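You operate a simulated robot arm through the tools that you are given. There is no shell and no other tool.

Carry out the task below with a simulated robot arm. There is one attempt and no reset: what you move stays moved.

Task
Clip both sides of the grey pot's loose sherd, then turn the disc to the blue dot and lock it.
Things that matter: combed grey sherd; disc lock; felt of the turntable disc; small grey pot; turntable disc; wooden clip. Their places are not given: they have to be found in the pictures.

The check looks at the end state, three seconds after you hand in, the way a careful person would. Anything else that was tipped, shoved, dropped, spilled or broken makes it a failure.

Robot
A 7-joint arm with a two-finger parallel gripper, fixed in place. Base frame: the origin is at the foot of the arm, x ahead of it, y to its left, z up; the work surface is at about z = 0. Readings come in cm, rad, newtons and seconds.
With the tool pointing down near the work surface it reaches from about 22 to 58 cm from the base axis. Its first joint turns from -1.152 to 1.152 rad. Payload 2.5 kg.
The tool frame sits at the grasp point between the pads (the TCP): z along the fingers, y along the line on which they close. The tips reach 2.3 cm beyond it. The gripper opens to 9.4 cm. The fingers are 3.8 cm wide and 1 cm thick; the gripper's body (5.4 by 9.6 cm) begins 3.9 cm behind the TCP.
Orientation is that of the tool frame in the base frame, as [roll, pitch, yaw] about the fixed x, y, z axes, in that order (R = Rz(yaw) Ry(pitch) Rx(roll)). With the fingers straight down and closing along the base's y, the tool's x points along the base's -x, its y along +y and its z along -z.

Tools
- The arm moves only by the tool send_rows. Its argument "deltas" is a list of rows, each an object (a shift or turn left out is 0, a gripper value left out holds the last) with "fingers": the opening, from 0 (shut) to 1 (fully open); "xyz": the shift along the tool's x, y, z in units of 150 mm (1.0 is 150 mm), a list of three; "rotation": the turn, a rotation vector about the tool's x, y, z in units of 60 degrees (1.0 is 60 degrees), a list of three. In form: [{"fingers": fingers, "xyz": [dx, dy, dz], "rotation": [rx, ry, rz]}, ...]. A call has 1 to 20 rows; each row is the pose to reach, as a shift and turn from the pose commanded when the call began, along the tool's axes at that moment. A call with a number of a shift or a turn outside -1 to 1 is refused whole. A row lasts 0.2 s, in which the tool goes at most 5 cm and 0.15 rad; a call with a longer step from one row to the next is refused whole, and so is a gripper value outside its range. Where a pose cannot be reached the arm comes as near as it can. A force on the tool above 50 N (or 10 N above the force at the start of the call, whichever is more), or a blocked arm, ends the call early, and 0.2 s more pass. Each finger travels about 10.8 cm/s and halts on what it meets, pressing with about 43 N; the grip force reading is that of the motor and also rises with nothing between the fingers. The clock runs only during rows and for 0.2 s after the last one: add rows that repeat a pose to give the fingers time. The reply holds the time, the measured pose of the TCP, the force on the tool along the base axes, the opening and the grip force, in the units named above and with some noise, with the torque about the TCP (base axes, N m) and any sound that the robot's microphone picked up.
- Cameras (640 x 400 px; columns grow to the right, rows downward): "scene" is fixed at [12.06, -40.61, 55.28]; the picture's right is [0.83, -0.55, 0.00], its down [-0.27, -0.41, -0.87] and it looks along [0.48, 0.73, -0.49] (base axes); focal length 346 px, centre (320, 200). "wrist" rides on the gripper at [8.6, 1.6, -7.4] in the tool frame; the picture's right is [-0.18, 0.98, 0.00], its down [-0.58, -0.11, -0.81] and it looks along [-0.79, -0.15, 0.59] (tool axes); focal length 243 px, centre (320, 200).
- snapshot(camera): a new picture of that camera. It takes no simulated time.
- locate(camera, pixels): for up to 12 pixels [column, row] of the newest picture of that camera ("zoom" is the newest enlarged one), the place [x, y, z] in the base frame of the surface seen there, good to about 0.3 cm. It takes no simulated time.
- zoom(camera, box): a new picture of the part [left, top, right, bottom] of that camera's present view, enlarged. It takes no simulated time.
- finish_job(): hands the job in; it is judged then, once.

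Unless the task says otherwise, let go and move clear before handing in.

The tools are called after "Call:" by a JSON object that holds its "method" and its "body". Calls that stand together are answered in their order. send_rows: Moves the arm, as the interface text tells. Its arguments: {"type":"object","properties":{"deltas":{"type":"array","items":{"type":"object","properties":{"fingers":{"type":"number"},"xyz":{"type":"array","items":{"type":"number"}},"rotation":{"type":"array","items":{"type":"number"}}}}}},"required":["deltas"]} The other tools are called the same way: snapshot (camera) takes a picture; locate (camera, pixels) gives the place of the surface under pixels of a picture; zoom (camera, box) takes an enlarged picture of a part of a camera's view; finish_job () hands the job in.

At the start:

```text
clock: 0.0
position: [32.6, 20.33, 36.05]
tool_rot: [-3.141, -0.001, -3.141]
wrist_force: [0.1, -0.2, -0.9]
torque: [0.03, -0.03, 0.01]
opening: 9.41
grasp_force: 0.1
```

scene: 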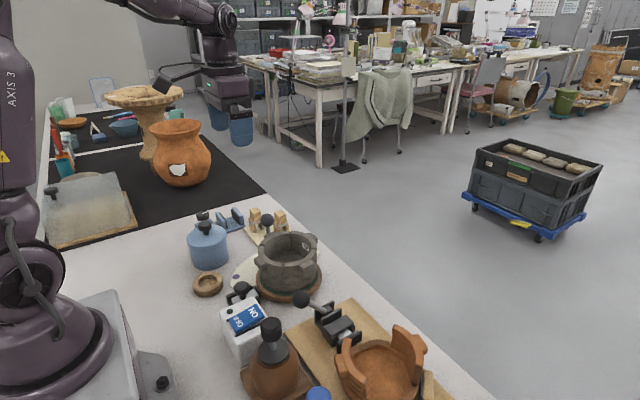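
wrist: 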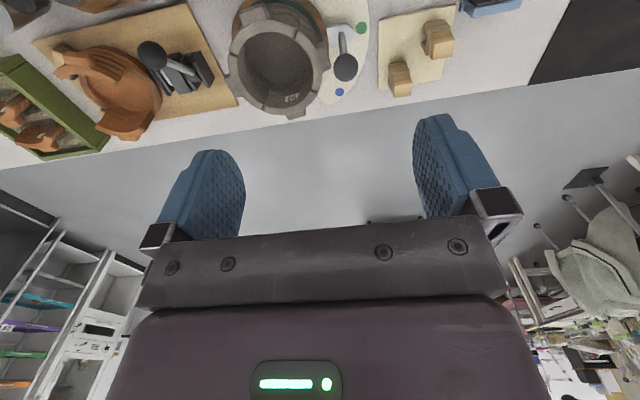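

The scene shows the grey pot on a turntable near pixel (288,262), two wooden clips near (267,222), and a lever with a black knob. I will zoom in on both cameras to learn the details.

Call:
{"method": "zoom", "body": {"camera": "scene", "box": [180, 190, 360, 310]}}

Call:
{"method": "zoom", "body": {"camera": "wrist", "box": [210, 0, 480, 130]}}

```text
3.33 times, centred on (270, 250) of scene
```

zoom: 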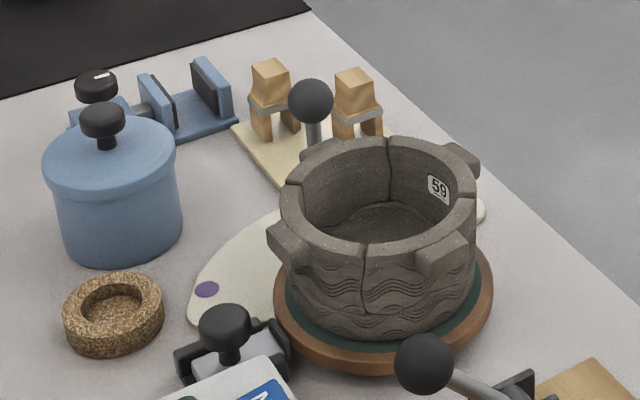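

```text
2.37 times, centred on (345, 65) of wrist
```

zoom: 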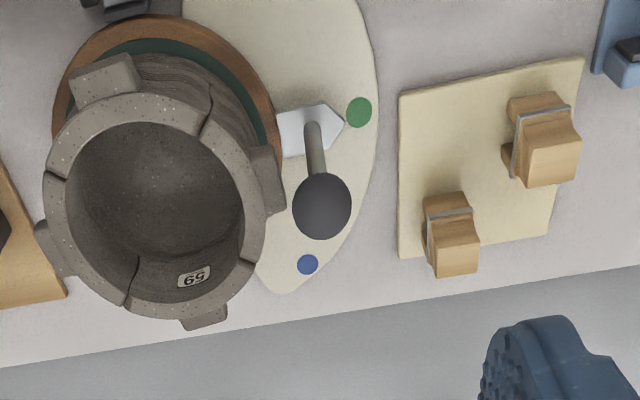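

The zooms show the pot with four seams, a lever and white pointer on the disc, and purple, green and blue dots on the plate. I'll locate these items in the current wrist and scene pictures.

Call:
{"method": "snapshot", "body": {"camera": "scene"}}

Call:
{"method": "snapshot", "body": {"camera": "wrist"}}

Call:
{"method": "locate", "body": {"camera": "wrist", "pixels": [[296, 47], [345, 67], [340, 92], [361, 28], [355, 52], [235, 75], [264, 122], [314, 112], [280, 8], [400, 78], [438, 38], [290, 75]]}}

Call:
{"method": "locate", "body": {"camera": "scene", "pixels": [[239, 277], [268, 221], [255, 213], [281, 214], [208, 284], [303, 298], [243, 288], [320, 310], [250, 315], [284, 262], [262, 291], [290, 295]]}}

```text
taken
```

scene: 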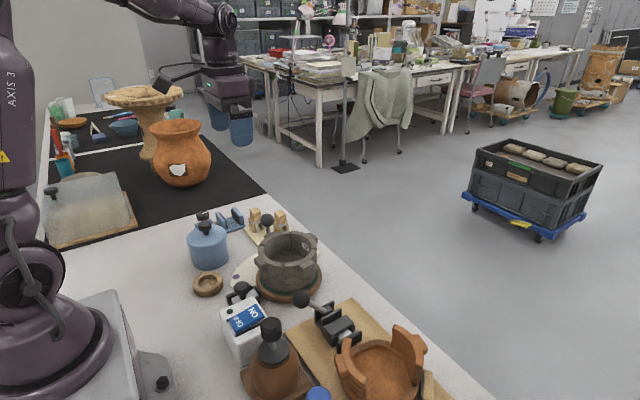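

```text
taken
```

wrist: 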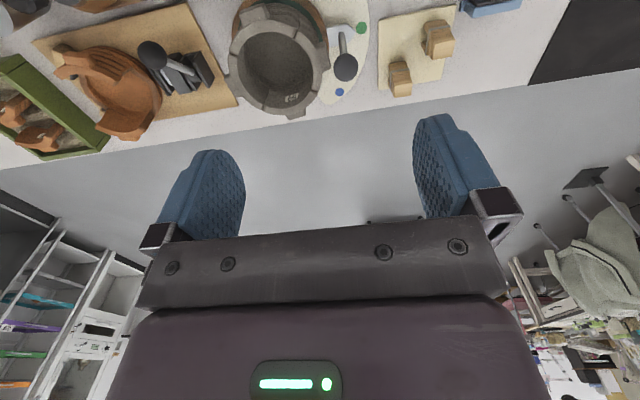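

```text
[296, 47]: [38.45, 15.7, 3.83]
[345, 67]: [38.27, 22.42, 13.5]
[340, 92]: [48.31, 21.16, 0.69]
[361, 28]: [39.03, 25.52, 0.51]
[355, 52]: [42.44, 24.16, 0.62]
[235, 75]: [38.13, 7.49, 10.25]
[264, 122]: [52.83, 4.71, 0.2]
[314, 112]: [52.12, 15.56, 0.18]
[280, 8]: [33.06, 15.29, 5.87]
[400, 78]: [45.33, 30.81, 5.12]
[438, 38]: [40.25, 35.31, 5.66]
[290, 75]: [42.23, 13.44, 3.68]
```

```text
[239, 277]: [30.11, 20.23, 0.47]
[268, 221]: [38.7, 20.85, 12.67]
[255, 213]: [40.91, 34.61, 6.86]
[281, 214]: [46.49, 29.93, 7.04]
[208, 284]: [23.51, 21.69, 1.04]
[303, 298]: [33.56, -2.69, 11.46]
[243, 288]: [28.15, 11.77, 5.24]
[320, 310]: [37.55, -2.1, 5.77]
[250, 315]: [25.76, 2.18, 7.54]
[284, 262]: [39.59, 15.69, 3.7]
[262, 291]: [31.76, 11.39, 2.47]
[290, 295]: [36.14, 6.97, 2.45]
```

The pot stands around (38,13), with its rim at z≈10. I'll zoom closer on the pot, the candidate lock and the clips.

Call:
{"method": "zoom", "body": {"camera": "scene", "box": [245, 220, 335, 310]}}

Call:
{"method": "zoom", "body": {"camera": "scene", "box": [215, 270, 305, 330]}}

Call:
{"method": "zoom", "body": {"camera": "scene", "box": [230, 195, 300, 255]}}

Call:
{"method": "zoom", "body": {"camera": "wrist", "box": [220, 0, 380, 120]}}

```text
4.44 times, centred on (290, 265) of scene
```

zoom: 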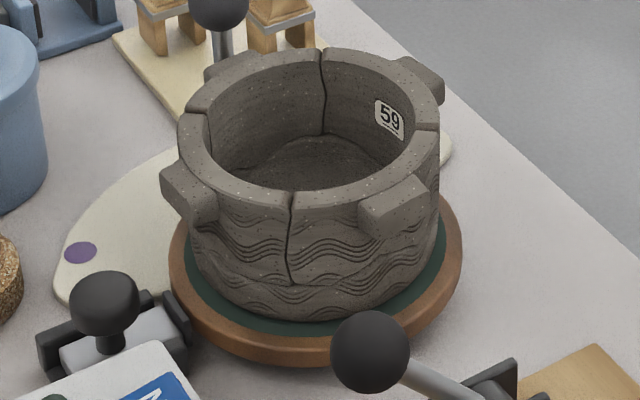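

```text
6.67 times, centred on (260, 300) of scene
```

zoom: 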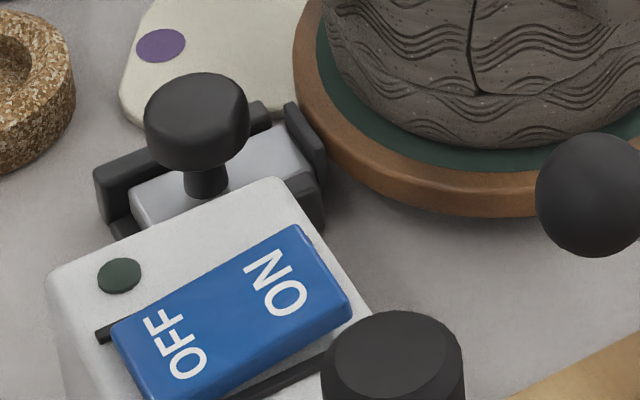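

```text
6.67 times, centred on (265, 225) of scene
```

zoom: 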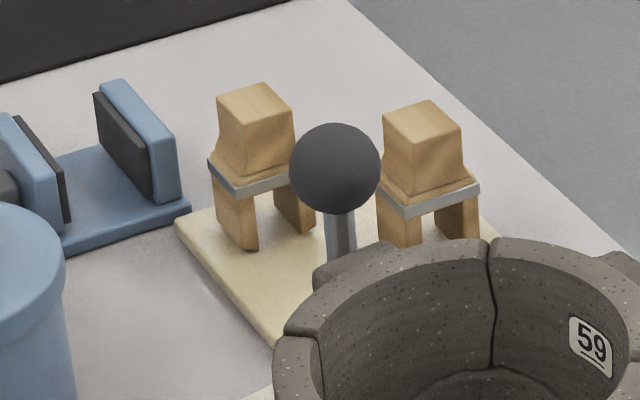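

```text
3.33 times, centred on (300, 60) of wrist
```

zoom: 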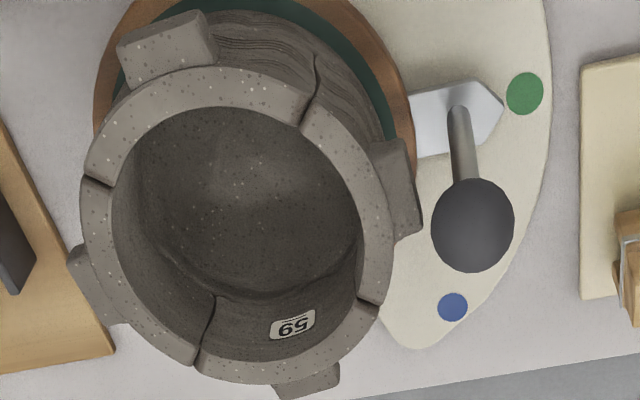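

The lock looks like a sliding bolt with a black knob beside the disc, and the clips are two-legged pegs on a cream board. I'll zoom closer on each seam to tell which sherd is loose.

Call:
{"method": "zoom", "body": {"camera": "scene", "box": [265, 225, 325, 262]}}

Call:
{"method": "zoom", "body": {"camera": "scene", "box": [252, 255, 322, 300]}}

Call:
{"method": "zoom", "body": {"camera": "wrist", "box": [260, 60, 340, 120]}}

Call:
{"method": "zoom", "body": {"camera": "wrist", "box": [220, 0, 330, 65]}}

```text
10.67 times, centred on (295, 244) of scene
```

zoom: 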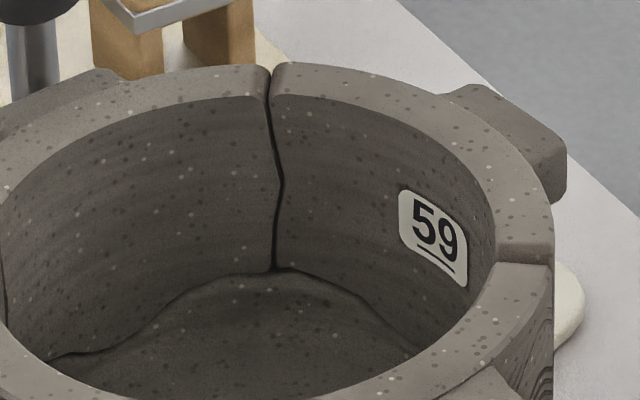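

```text
8.89 times, centred on (287, 278) of scene
```

zoom: 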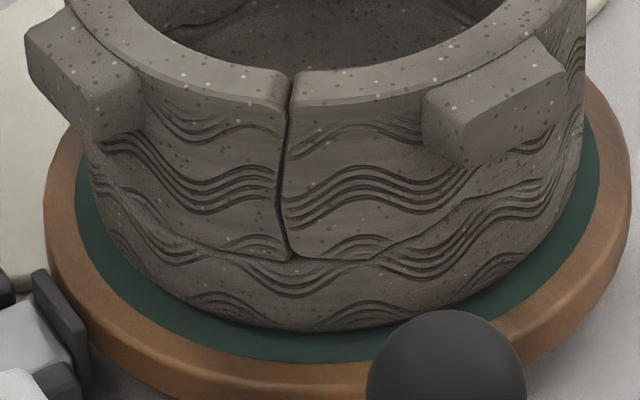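

```text
6.67 times, centred on (300, 90) of wrist
```

zoom: 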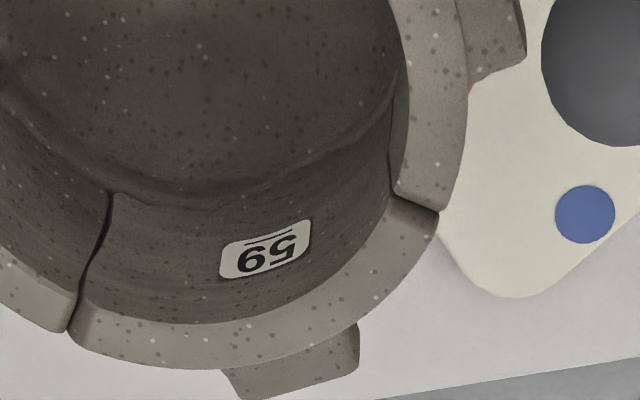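

```text
5.82 times, centred on (275, 32) of wrist
```

zoom: 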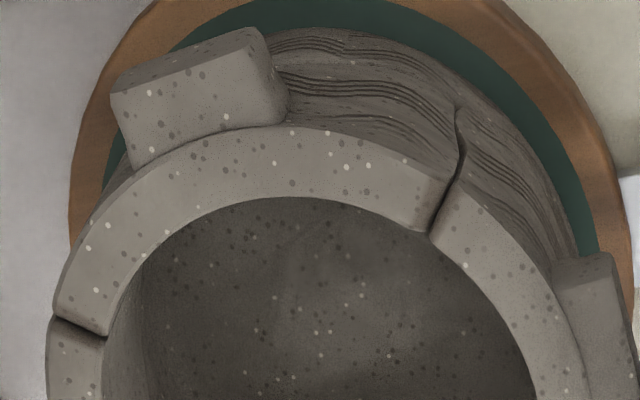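

All four seams are visible, and the sherd with tag "59" looks slightly proud at its ends. I'll move the wrist camera over the far side of the pot and tilt it downward to compare the seams.

Call:
{"method": "send_rows", "body": {"deltas": [{"xyz": [-0.117, -0.041, 0.092], "rotation": [0, 0.094, 0], "fingers": 1}, {"xyz": [-0.233, -0.082, 0.184], "rotation": [0, 0.188, 0]}, {"xyz": [-0.35, -0.124, 0.276], "rotation": [0, 0.281, 0]}, {"xyz": [-0.467, -0.165, 0.369], "rotation": [0, 0.375, 0]}, {"xyz": [-0.583, -0.206, 0.461], "rotation": [0, 0.469, 0]}, {"xyz": [-0.7, -0.247, 0.553], "rotation": [0, 0.5625, 0]}, {"xyz": [-0.817, -0.289, 0.645], "rotation": [0, 0.656, 0]}, {"xyz": [-0.933, -0.33, 0.737], "rotation": [0, 0.75, 0]}, {"xyz": [-0.933, -0.33, 0.737], "rotation": [0, 0.75, 0]}]}}

Call:
{"method": "snapshot", "body": {"camera": "wrist"}}

Call:
{"method": "snapshot", "body": {"camera": "scene"}}

```text
clock: 2.0
position: [43.35, 13.69, 24.17]
tool_rot: [-3.141, -0.787, -3.141]
wrist_force: [0.1, -0.6, 0.3]
torque: [-0.03, 0.01, -0.01]
opening: 9.39
grasp_force: 0.1
out of reach, approached as far as the arm can: row 8, 9
```

```text
taken
```

wrist: 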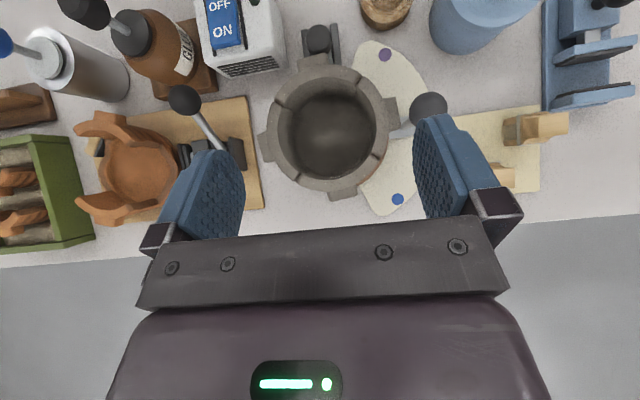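

```text
taken
```

scene: 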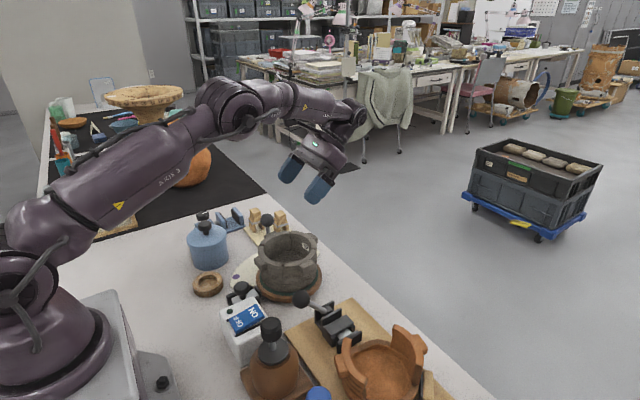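

The pot is now seen nearly from above at (330,130). I'll enlarge it and locate the rim, seams and lock.

Call:
{"method": "zoom", "body": {"camera": "wrist", "box": [240, 20, 440, 220]}}

Call:
{"method": "zoom", "body": {"camera": "wrist", "box": [260, 50, 400, 135]}}

Call:
{"method": "zoom", "body": {"camera": "wrist", "box": [260, 120, 400, 205]}}

```text
2.00 times, centred on (340, 120) of wrist
```

zoom: 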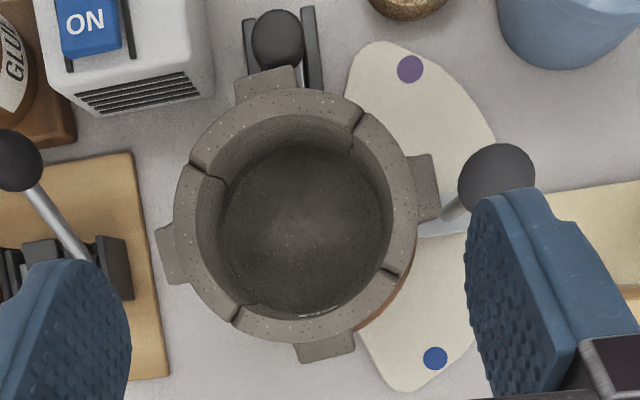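

```text
4.57 times, centred on (330, 92) of wrist
```

zoom: 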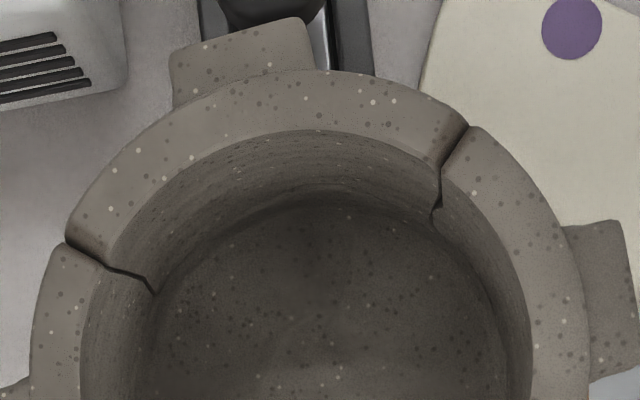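

```text
4.57 times, centred on (330, 162) of wrist
```

zoom: 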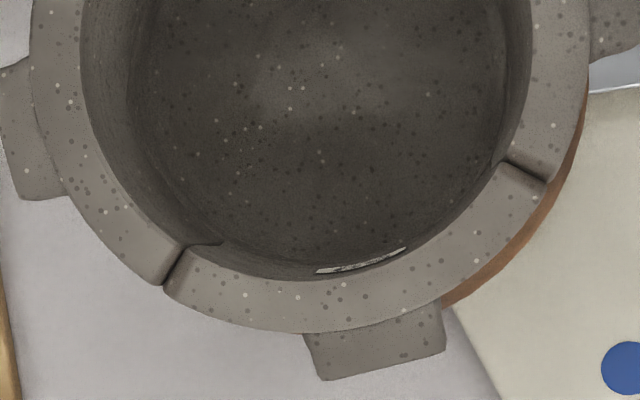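

Only the sherd on the far (+x) side bears a tag, but all four seams look alike, so I'll measure rim points on both sides of each seam to see which sherd stands out.

Call:
{"method": "zoom", "body": {"camera": "wrist", "box": [255, 55, 405, 205]}}

Call:
{"method": "locate", "body": {"camera": "zoom", "pixels": [[320, 112], [200, 170], [178, 190], [145, 270], [195, 365], [235, 395], [300, 395], [420, 335], [440, 305], [470, 220], [410, 130], [395, 115]]}}

```text
2.67 times, centred on (330, 130) of wrist
```

zoom: 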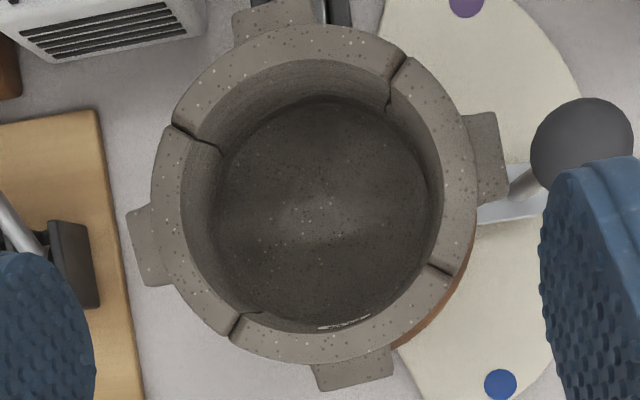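

```text
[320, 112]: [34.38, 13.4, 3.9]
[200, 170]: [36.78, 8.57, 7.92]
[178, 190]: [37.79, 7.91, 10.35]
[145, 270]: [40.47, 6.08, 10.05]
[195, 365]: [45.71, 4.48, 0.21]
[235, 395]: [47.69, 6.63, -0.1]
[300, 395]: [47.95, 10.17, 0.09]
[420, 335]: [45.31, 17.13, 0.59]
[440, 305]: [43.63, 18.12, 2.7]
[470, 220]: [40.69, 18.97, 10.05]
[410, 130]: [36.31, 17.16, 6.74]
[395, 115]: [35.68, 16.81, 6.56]
```

The pixels missed the rim, so I'll relocate with points read off this 2.67× zoom.

Call:
{"method": "locate", "body": {"camera": "zoom", "pixels": [[192, 118], [290, 45], [388, 62], [412, 85], [458, 180], [447, 258], [432, 287], [330, 350], [248, 332], [222, 312], [167, 220], [182, 147]]}}

Call:
{"method": "locate", "body": {"camera": "zoom", "pixels": [[330, 200], [466, 8], [500, 384], [535, 185], [580, 140], [520, 205], [490, 215], [400, 345], [430, 318], [460, 280], [340, 10], [150, 265]]}}

```text
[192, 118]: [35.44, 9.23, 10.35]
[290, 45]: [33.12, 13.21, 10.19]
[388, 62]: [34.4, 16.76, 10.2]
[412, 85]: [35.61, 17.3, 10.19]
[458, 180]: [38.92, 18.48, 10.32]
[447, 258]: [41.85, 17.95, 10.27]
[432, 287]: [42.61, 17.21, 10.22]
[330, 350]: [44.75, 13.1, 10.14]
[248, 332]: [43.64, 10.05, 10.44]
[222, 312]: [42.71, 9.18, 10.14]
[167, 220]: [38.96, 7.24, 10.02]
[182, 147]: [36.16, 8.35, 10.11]
```

```text
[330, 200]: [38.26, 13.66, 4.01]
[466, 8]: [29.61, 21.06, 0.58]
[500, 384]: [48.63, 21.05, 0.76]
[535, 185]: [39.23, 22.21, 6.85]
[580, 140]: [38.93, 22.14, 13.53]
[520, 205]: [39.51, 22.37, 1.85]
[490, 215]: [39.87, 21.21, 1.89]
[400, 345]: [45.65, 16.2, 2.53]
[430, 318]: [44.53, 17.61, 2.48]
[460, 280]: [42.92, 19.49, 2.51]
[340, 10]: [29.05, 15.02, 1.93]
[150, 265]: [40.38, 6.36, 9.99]
```

The rim is level at z≈10.2 all round, with the pot's centre near (38.9,12.9), so height gives no clue. I'll enlarge each seam strongly and compare the gaps.

Call:
{"method": "zoom", "body": {"camera": "wrist", "box": [265, 93, 297, 113]}}

Call:
{"method": "zoom", "body": {"camera": "wrist", "box": [343, 75, 375, 95]}}

Call:
{"method": "zoom", "body": {"camera": "wrist", "box": [360, 148, 392, 168]}}

Call:
{"method": "zoom", "body": {"camera": "wrist", "box": [285, 168, 317, 188]}}

Call:
{"method": "zoom", "body": {"camera": "scene", "box": [272, 257, 304, 287]}}

Call:
{"method": "zoom", "body": {"camera": "scene", "box": [296, 240, 326, 285]}}

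```text
16.00 times, centred on (281, 103) of wrist
```

zoom: 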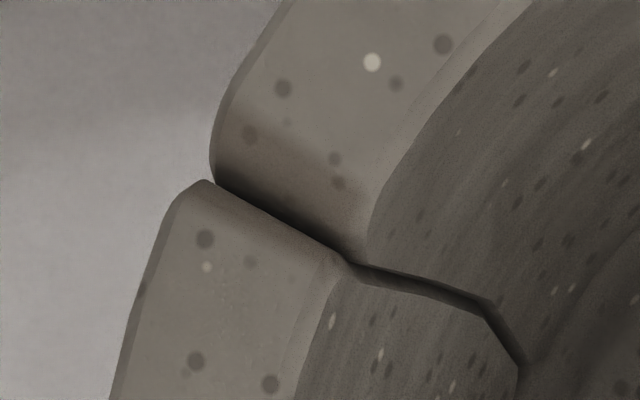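

```text
16.00 times, centred on (359, 85) of wrist
```

zoom: 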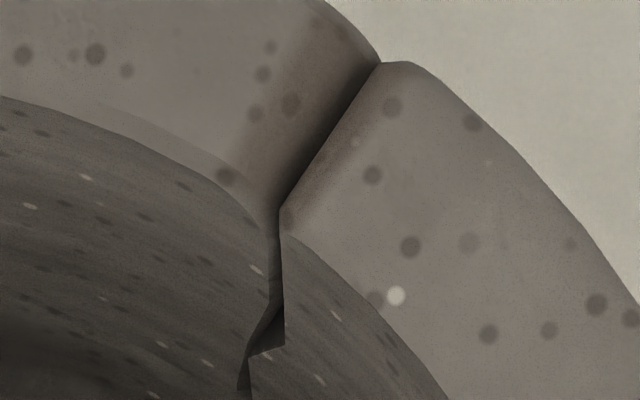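

```text
16.00 times, centred on (376, 158) of wrist
```

zoom: 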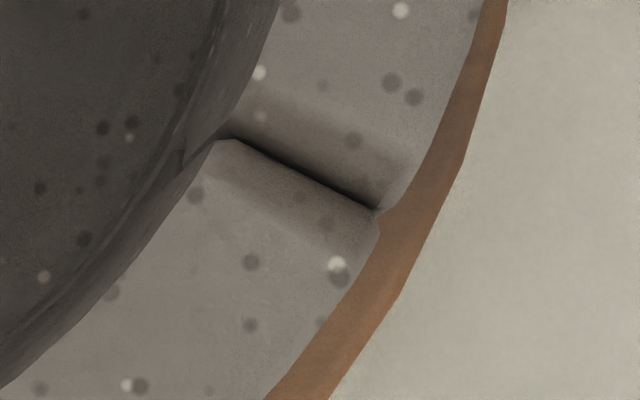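

```text
16.00 times, centred on (301, 178) of wrist
```

zoom: 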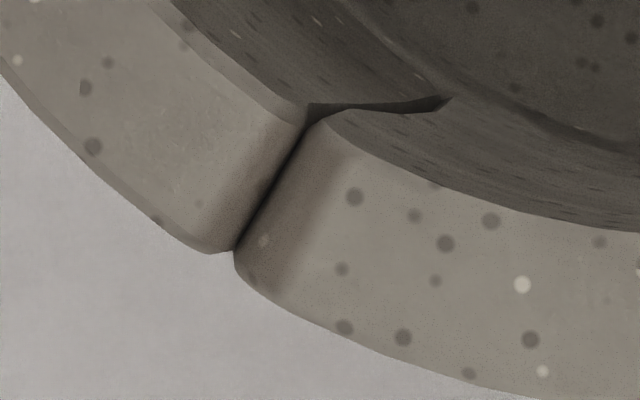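

```text
13.33 times, centred on (288, 272) of scene
```

zoom: 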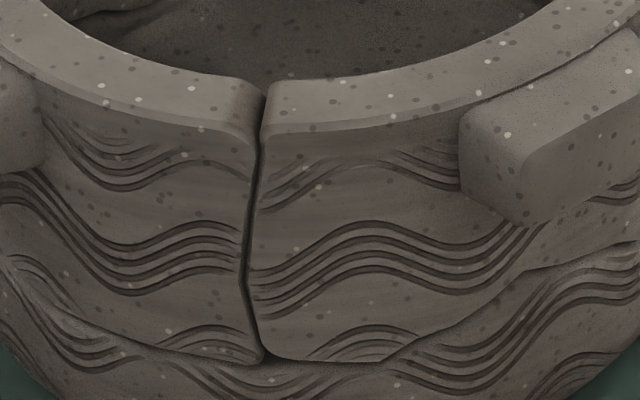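

```text
8.89 times, centred on (311, 262) of scene
```

zoom: 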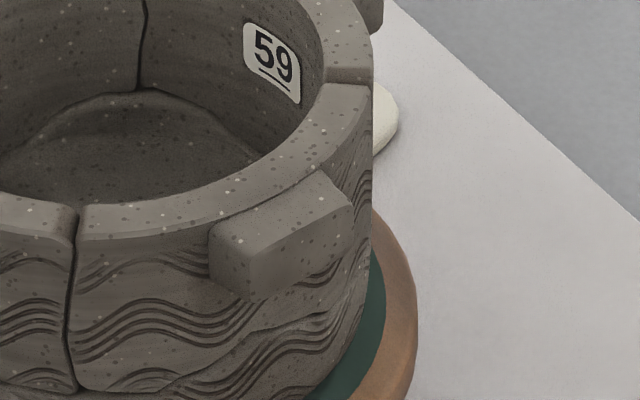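

All four gaps look equally wide, so I still need the outside of the far and left sherds. I'll untilt and bring the wrist camera round toward the +y side.

Call:
{"method": "send_rows", "body": {"deltas": [{"xyz": [0.068, 0.067, 0.033], "rotation": [0, -0.094, 0]}, {"xyz": [0.137, 0.133, 0.066], "rotation": [0, -0.188, 0]}, {"xyz": [0.205, 0.2, 0.099], "rotation": [0, -0.281, 0]}, {"xyz": [0.273, 0.267, 0.132], "rotation": [0, -0.375, 0]}, {"xyz": [0.342, 0.333, 0.165], "rotation": [0, -0.469, 0]}, {"xyz": [0.41, 0.4, 0.198], "rotation": [0, -0.5625, 0]}, {"xyz": [0.478, 0.467, 0.231], "rotation": [0, -0.656, 0]}, {"xyz": [0.547, 0.533, 0.264], "rotation": [0, -0.75, 0]}, {"xyz": [0.547, 0.533, 0.264], "rotation": [0, -0.75, 0]}]}}

```text
clock: 4.0
position: [34.64, 21.67, 27.22]
tool_rot: [3.141, 0.001, 3.141]
wrist_force: [0.2, 0.5, 0.6]
torque: [-0.02, -0.03, 0.01]
opening: 9.37
grasp_force: 0.1
```

The arm is untilted at (34.6,21.7,27.2). I'll now yaw 90° so the wrist camera looks along −y at the pot's left and far sides.

Call:
{"method": "send_rows", "body": {"deltas": [{"xyz": [-0.03, 0.035, 0.029], "rotation": [0, 0, 0.125]}, {"xyz": [-0.06, 0.07, 0.058], "rotation": [0, 0, 0.25]}, {"xyz": [-0.09, 0.105, 0.087], "rotation": [0, 0, 0.375]}, {"xyz": [-0.12, 0.14, 0.116], "rotation": [0, 0, 0.5]}, {"xyz": [-0.15, 0.175, 0.145], "rotation": [0, 0, 0.625]}, {"xyz": [-0.18, 0.21, 0.174], "rotation": [0, 0, 0.75]}, {"xyz": [-0.21, 0.245, 0.202], "rotation": [0, 0, 0.875]}, {"xyz": [-0.24, 0.28, 0.231], "rotation": [0, 0, 1.0]}]}}

Call:
{"method": "snapshot", "body": {"camera": "wrist"}}

```text
clock: 5.8
position: [38.4, 26.01, 23.85]
tool_rot: [-3.14, 0.0, 2.091]
wrist_force: [-0.1, -0.7, 1.4]
torque: [0.0, -0.01, 0.02]
opening: 9.4
grasp_force: 0.1
```

```text
taken
```

wrist: 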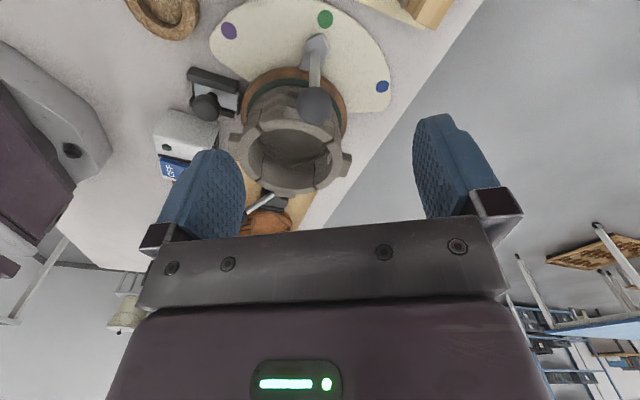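

The pot is now visible at (295,150) from the far left side, with the lock bolt at (215,95). I'll enlarge both.

Call:
{"method": "zoom", "body": {"camera": "wrist", "box": [220, 65, 370, 200]}}

Call:
{"method": "zoom", "body": {"camera": "wrist", "box": [170, 0, 410, 150]}}

Call:
{"method": "zoom", "body": {"camera": "wrist", "box": [300, 100, 360, 190]}}

Call:
{"method": "zoom", "body": {"camera": "wrist", "box": [180, 60, 260, 125]}}

```text
2.96 times, centred on (295, 132) of wrist
```

zoom: 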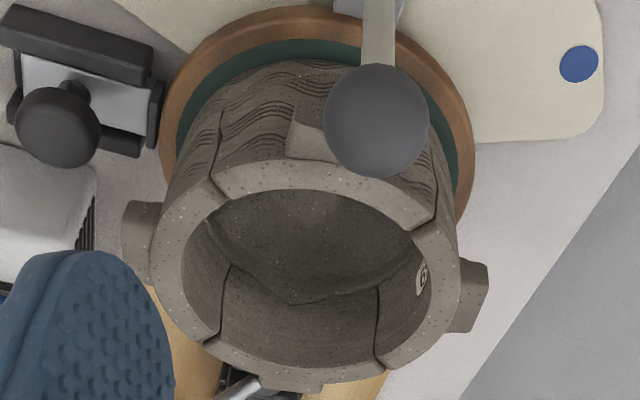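

```text
2.67 times, centred on (290, 75) of wrist
```

zoom: 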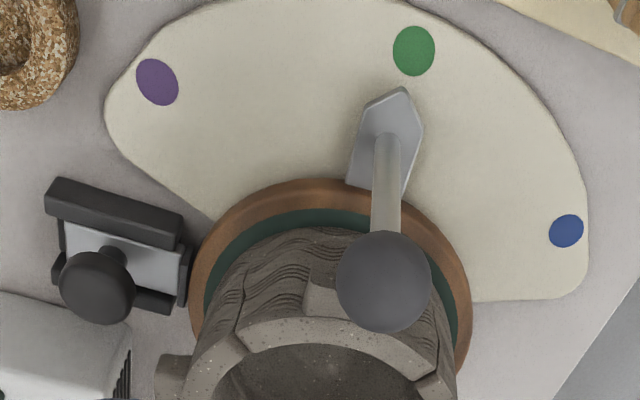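

```text
4.44 times, centred on (330, 145) of wrist
```

zoom: 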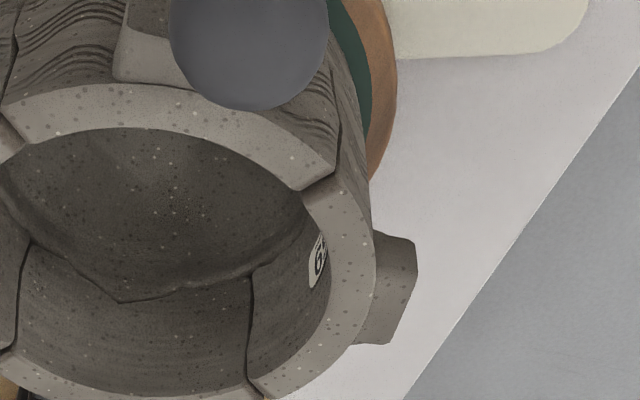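

```text
6.15 times, centred on (220, 92) of wrist
```

zoom: 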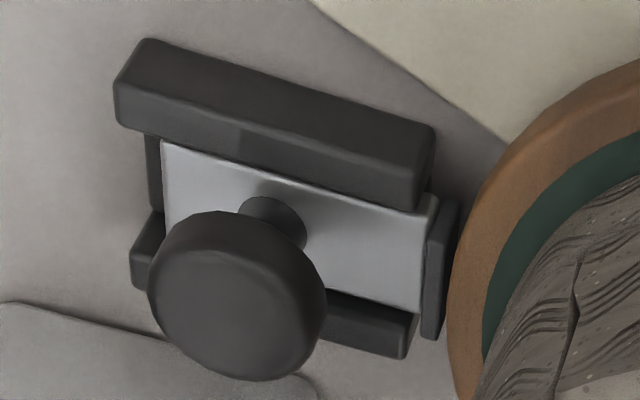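

Still no clear odd one out; the lock is a metal slide with a pad facing the disc. I'll enlarge the four seams from this side.

Call:
{"method": "zoom", "body": {"camera": "wrist", "box": [345, 128, 385, 153]}}

Call:
{"method": "zoom", "body": {"camera": "wrist", "box": [345, 155, 385, 200]}}

Call:
{"method": "zoom", "body": {"camera": "wrist", "box": [250, 140, 350, 200]}}

Call:
{"method": "zoom", "body": {"camera": "wrist", "box": [245, 90, 305, 140]}}

Call:
{"method": "zoom", "body": {"camera": "wrist", "box": [315, 115, 345, 145]}}

```text
16.00 times, centred on (365, 140) of wrist
```

zoom: 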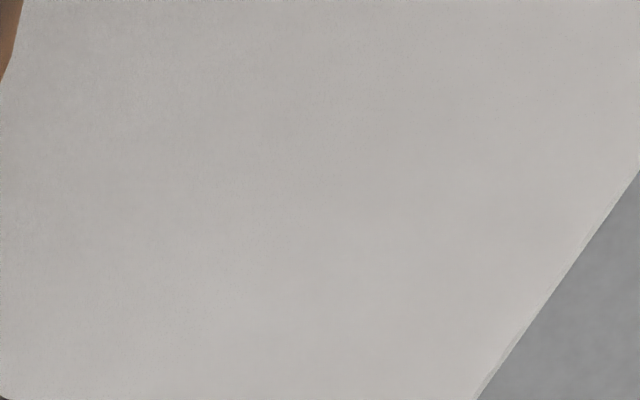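

```text
8.89 times, centred on (365, 178) of wrist
```

zoom: 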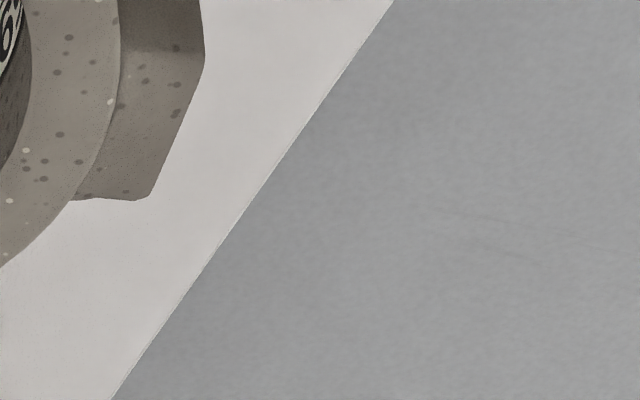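

```text
6.40 times, centred on (300, 170) of wrist
```

zoom: 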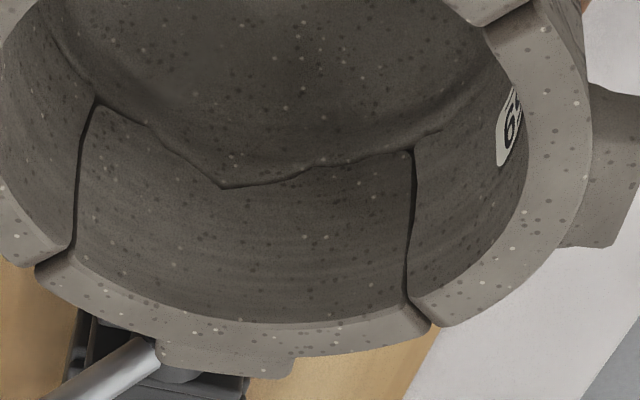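

```text
8.00 times, centred on (275, 115) of wrist
```

zoom: 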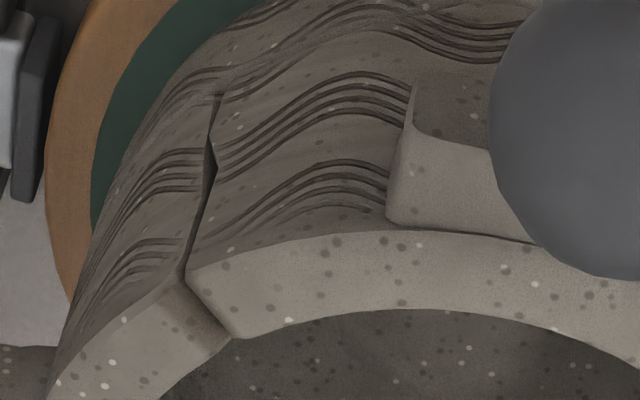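

```text
13.33 times, centred on (330, 130) of wrist
```

zoom: 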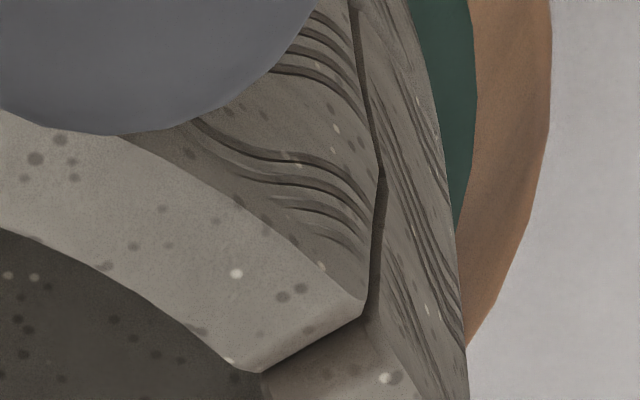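

All seams are open and look the same; the tag "59" is so far the only difference. I'll check the other items for tags or notes that explain it.

Call:
{"method": "zoom", "body": {"camera": "scene", "box": [220, 280, 460, 400]}}

Call:
{"method": "zoom", "body": {"camera": "scene", "box": [40, 80, 260, 260]}}

Call:
{"method": "zoom", "body": {"camera": "scene", "box": [140, 115, 220, 195]}}

Call:
{"method": "zoom", "body": {"camera": "scene", "box": [300, 320, 460, 400]}}

```text
2.67 times, centred on (340, 340) of scene
```

zoom: 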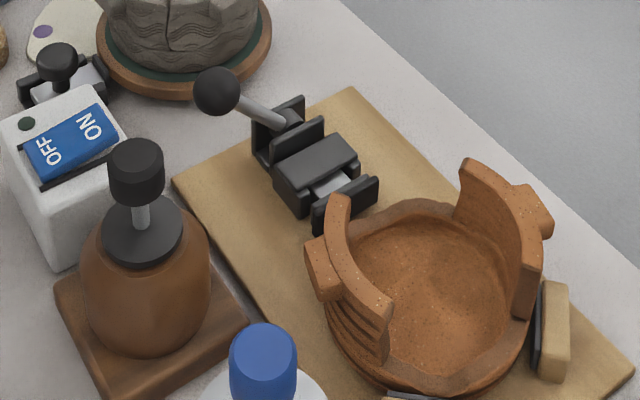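

```text
2.22 times, centred on (150, 170) of scene
```

zoom: 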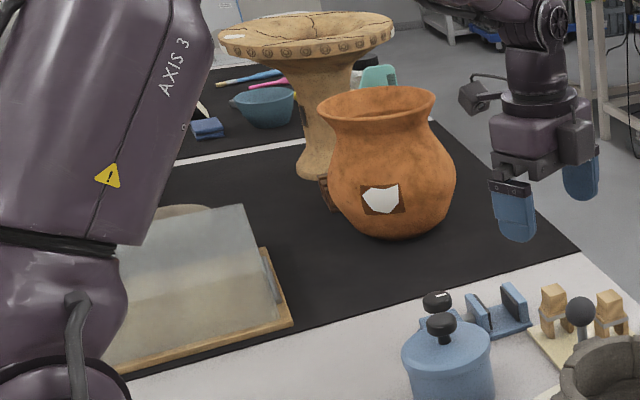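

```text
5.00 times, centred on (180, 155) of scene
```

zoom: 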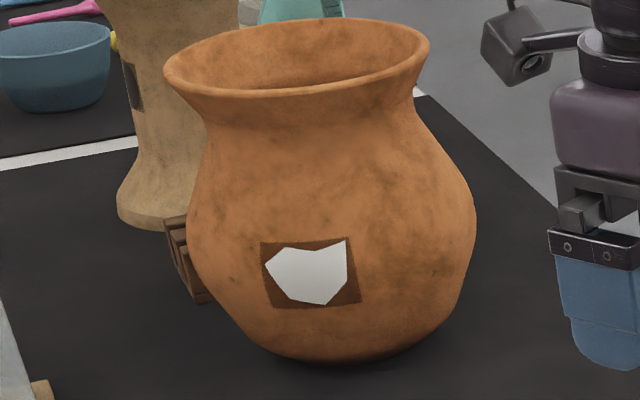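

```text
4.00 times, centred on (380, 360) of scene
```

zoom: 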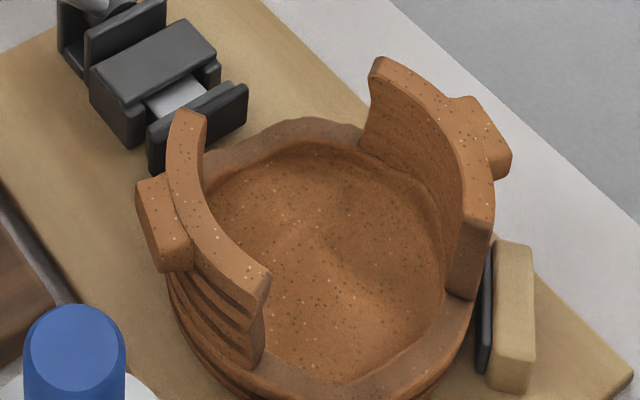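

The brown pot carries fixed sherds without visible tags, so the tag may mark loose sherds. I'll check the sherds in the green tray for such tags, moving the wrist camera that way.

Call:
{"method": "send_rows", "body": {"deltas": [{"xyz": [-0.1, -0.095, -0.05], "rotation": [0, 0, -0.125]}, {"xyz": [-0.2, -0.19, -0.1], "rotation": [0, 0, -0.25]}, {"xyz": [-0.3, -0.285, -0.15], "rotation": [0, 0, -0.375]}, {"xyz": [-0.4, -0.38, -0.2], "rotation": [0, 0, -0.5]}, {"xyz": [-0.5, -0.475, -0.25], "rotation": [0, 0, -0.625]}, {"xyz": [-0.6, -0.57, -0.3], "rotation": [0, 0, -0.75]}, {"xyz": [-0.7, -0.665, -0.35], "rotation": [0, 0, -0.875]}, {"xyz": [-0.793, -0.761, -0.4], "rotation": [0, 0, -1.0]}]}}

Call:
{"method": "snapshot", "body": {"camera": "wrist"}}

```text
clock: 7.6
position: [34.5, 9.85, 29.75]
tool_rot: [-3.141, 0.0, -3.138]
wrist_force: [0.2, -0.1, 0.1]
torque: [0.02, 0.01, 0.0]
opening: 9.39
grasp_force: 0.0
```

```text
taken
```

wrist: 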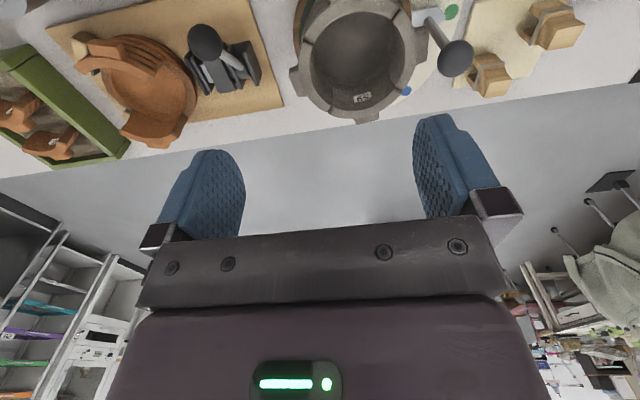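

The green tray with brown sherds is visible at (40,125). I'll enlarge it and the brown pot for tags.

Call:
{"method": "zoom", "body": {"camera": "wrist", "box": [0, 40, 130, 175]}}

Call:
{"method": "zoom", "body": {"camera": "wrist", "box": [60, 10, 220, 155]}}

Call:
{"method": "zoom", "body": {"camera": "wrist", "box": [280, 0, 480, 130]}}

```text
2.96 times, centred on (65, 108) of wrist
```

zoom: 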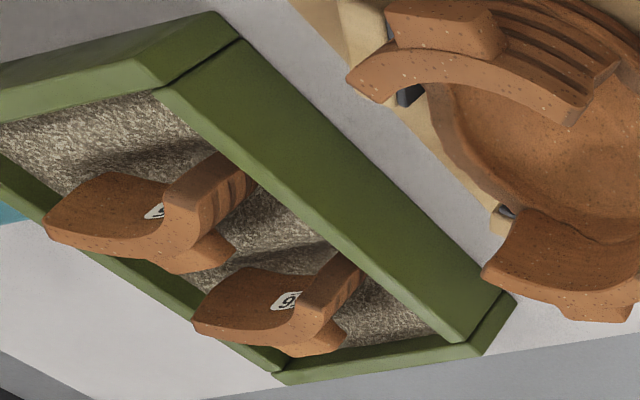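

```text
2.76 times, centred on (140, 82) of wrist
```

zoom: 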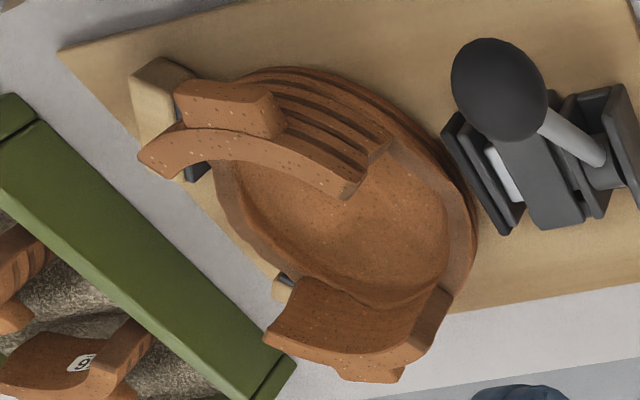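

```text
3.08 times, centred on (380, 65) of wrist
```

zoom: 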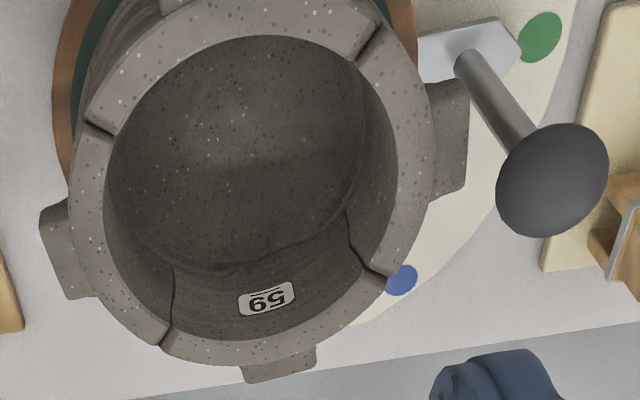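

Confirmed: the loose brown sherds in the tray carry tags while the fixed ones do not, so "59" is the loose sherd and its seams are the two on the far side. Now I'll study the clips and their board.

Call:
{"method": "zoom", "body": {"camera": "wrist", "box": [450, 0, 600, 110]}}

Call:
{"method": "zoom", "body": {"camera": "scene", "box": [240, 200, 300, 245]}}

```text
3.64 times, centred on (525, 55) of wrist
```

zoom: 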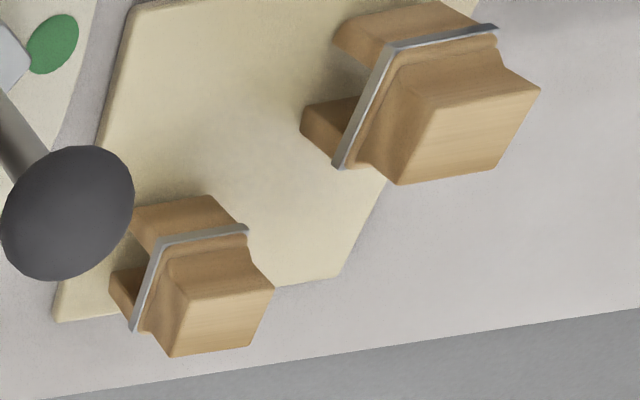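

```text
8.89 times, centred on (270, 222) of scene
```

zoom: 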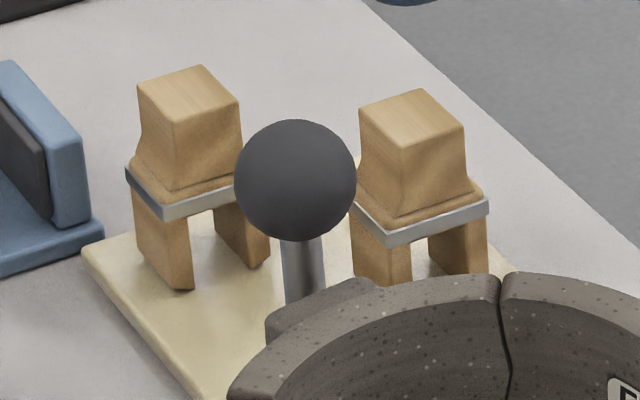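

The clips are square-topped wooden blocks with two legs and a metal band, tops at z≈7. I'll move the wrist camera closer to them for accurate positions and orientation.

Call:
{"method": "send_rows", "body": {"deltas": [{"xyz": [-0.02, 0.25, 0.1]}, {"xyz": [-0.04, 0.5, 0.2]}, {"xyz": [-0.06, 0.75, 0.3]}, {"xyz": [-0.08, 1.0, 0.4]}, {"xyz": [-0.08, 1.0, 0.4]}]}}

Call:
{"method": "send_rows", "body": {"deltas": [{"xyz": [0, 0.2, 0.1]}, {"xyz": [0, 0.2, 0.1]}]}}

Call:
{"method": "snapshot", "body": {"camera": "wrist"}}

```text
clock: 8.8
position: [35.39, 24.71, 23.72]
tool_rot: [-3.14, 0.001, 3.141]
wrist_force: [0.2, -0.4, 0.4]
torque: [0.01, 0.07, 0.0]
opening: 9.41
grasp_force: 0.1
```

```text
clock: 9.4
position: [35.45, 27.89, 22.2]
tool_rot: [-3.141, -0.001, 3.139]
wrist_force: [0.8, -0.1, -0.5]
torque: [-0.01, -0.01, 0.0]
opening: 9.39
grasp_force: 0.1
```

```text
taken
```

wrist: 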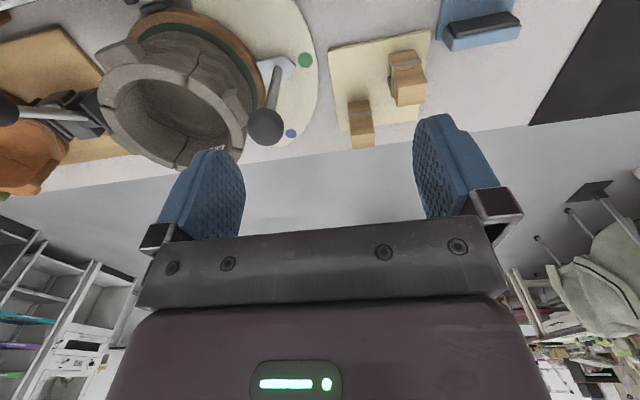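

The clips are at (360,125) and (408,78). I'll enlarge them for measurement.

Call:
{"method": "zoom", "body": {"camera": "wrist", "box": [325, 40, 445, 155]}}

Call:
{"method": "zoom", "body": {"camera": "scene", "box": [240, 200, 300, 240]}}

```text
3.48 times, centred on (385, 98) of wrist
```

zoom: 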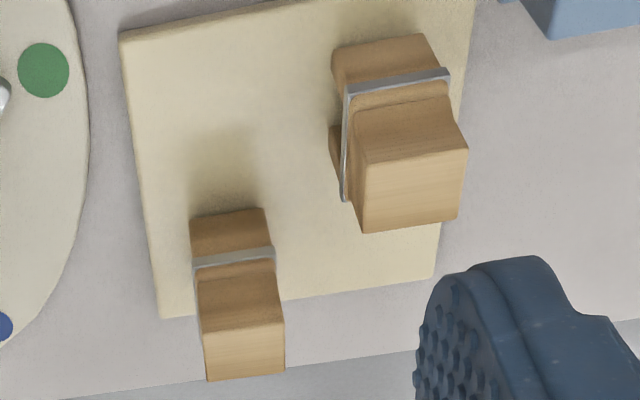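

```text
10.00 times, centred on (270, 220) of scene
```

zoom: 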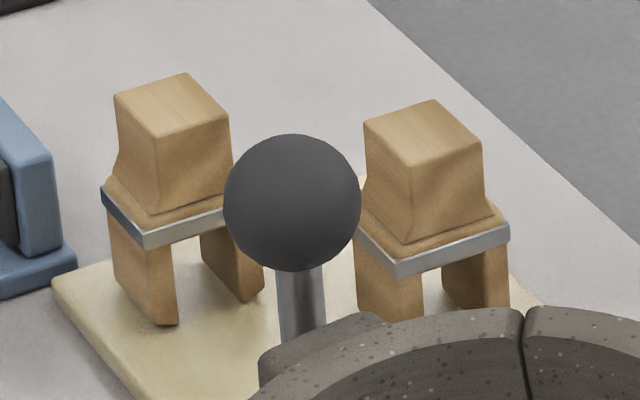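

The legs of each clip appear separated along roughly base x, with the slot along y. I'll locate top-face corners and sides in both zooms.

Call:
{"method": "locate", "body": {"camera": "zoom", "pixels": [[170, 105], [120, 100], [157, 133], [225, 113], [185, 78], [425, 130], [370, 126], [413, 162], [476, 144], [433, 104], [145, 275], [395, 295]]}}

Call:
{"method": "zoom", "body": {"camera": "wrist", "box": [325, 40, 445, 155]}}

Call:
{"method": "locate", "body": {"camera": "zoom", "pixels": [[355, 165], [465, 152], [457, 217], [365, 228], [412, 188], [205, 328], [282, 322], [283, 368], [208, 376], [245, 350], [385, 55], [235, 230]]}}

```text
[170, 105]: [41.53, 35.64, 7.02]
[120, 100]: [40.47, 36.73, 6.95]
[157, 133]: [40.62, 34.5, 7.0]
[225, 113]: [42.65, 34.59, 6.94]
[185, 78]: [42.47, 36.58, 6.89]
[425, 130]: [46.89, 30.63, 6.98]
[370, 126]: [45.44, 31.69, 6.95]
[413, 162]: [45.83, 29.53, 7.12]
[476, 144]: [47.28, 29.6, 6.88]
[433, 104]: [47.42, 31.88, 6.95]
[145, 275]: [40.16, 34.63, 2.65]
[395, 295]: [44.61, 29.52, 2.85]
```

```text
3.48 times, centred on (385, 98) of wrist
```

zoom: 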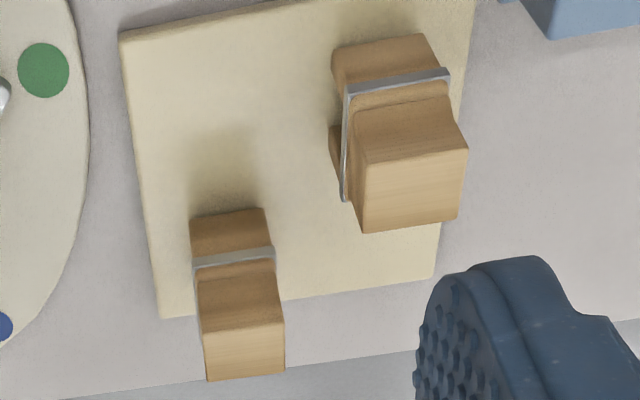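

```text
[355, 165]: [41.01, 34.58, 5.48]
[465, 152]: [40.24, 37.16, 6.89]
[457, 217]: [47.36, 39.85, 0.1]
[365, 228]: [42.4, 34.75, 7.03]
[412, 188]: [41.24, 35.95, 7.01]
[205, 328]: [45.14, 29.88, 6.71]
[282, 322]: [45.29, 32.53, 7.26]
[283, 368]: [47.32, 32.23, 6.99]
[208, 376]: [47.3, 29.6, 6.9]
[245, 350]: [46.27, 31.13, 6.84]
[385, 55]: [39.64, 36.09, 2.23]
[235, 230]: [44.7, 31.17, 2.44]
```

Clip tops centre near (41.5,35.7,7.0) and (46.35,30.85,7.0). I'll zoom tightly on the legs and on the rim to compare slot width with wall thickness.

Call:
{"method": "zoom", "body": {"camera": "scene", "box": [270, 208, 294, 234]}}

Call:
{"method": "locate", "body": {"camera": "zoom", "pixels": [[200, 60], [200, 110], [200, 150], [215, 190], [220, 230], [200, 270], [210, 350], [330, 330], [400, 300], [300, 200], [420, 210], [370, 330]]}}

Call:
{"method": "zoom", "body": {"camera": "scene", "box": [246, 206, 274, 236]}}

```text
15.38 times, centred on (282, 221) of scene
```

zoom: 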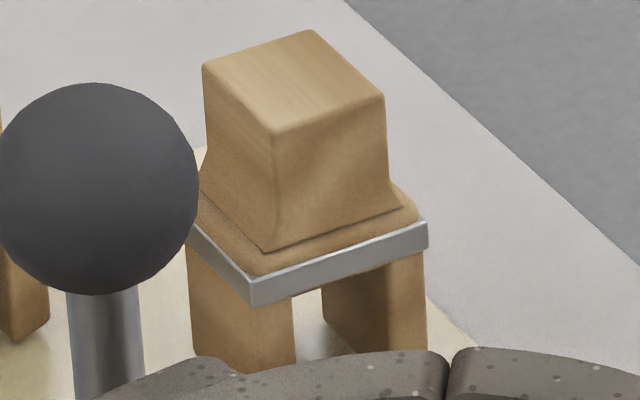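

```text
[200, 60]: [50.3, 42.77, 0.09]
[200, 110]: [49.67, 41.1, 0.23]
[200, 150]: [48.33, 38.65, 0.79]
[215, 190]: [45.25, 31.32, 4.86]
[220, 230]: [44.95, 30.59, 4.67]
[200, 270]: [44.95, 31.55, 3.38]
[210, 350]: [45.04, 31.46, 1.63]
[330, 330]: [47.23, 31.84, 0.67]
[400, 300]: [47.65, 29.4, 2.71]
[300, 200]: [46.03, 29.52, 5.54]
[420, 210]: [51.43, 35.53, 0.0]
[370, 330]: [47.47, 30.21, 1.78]
```

```text
13.33 times, centred on (260, 221) of scene
```

zoom: 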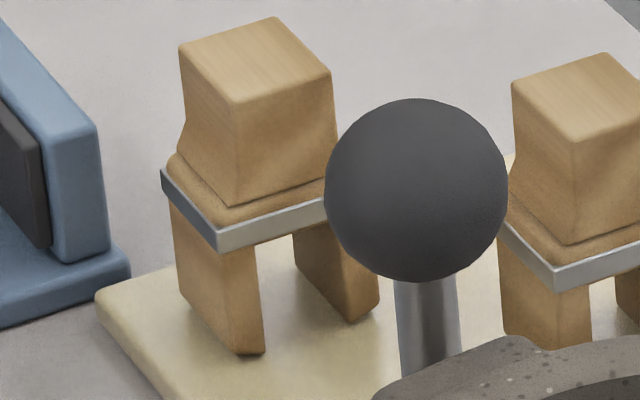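

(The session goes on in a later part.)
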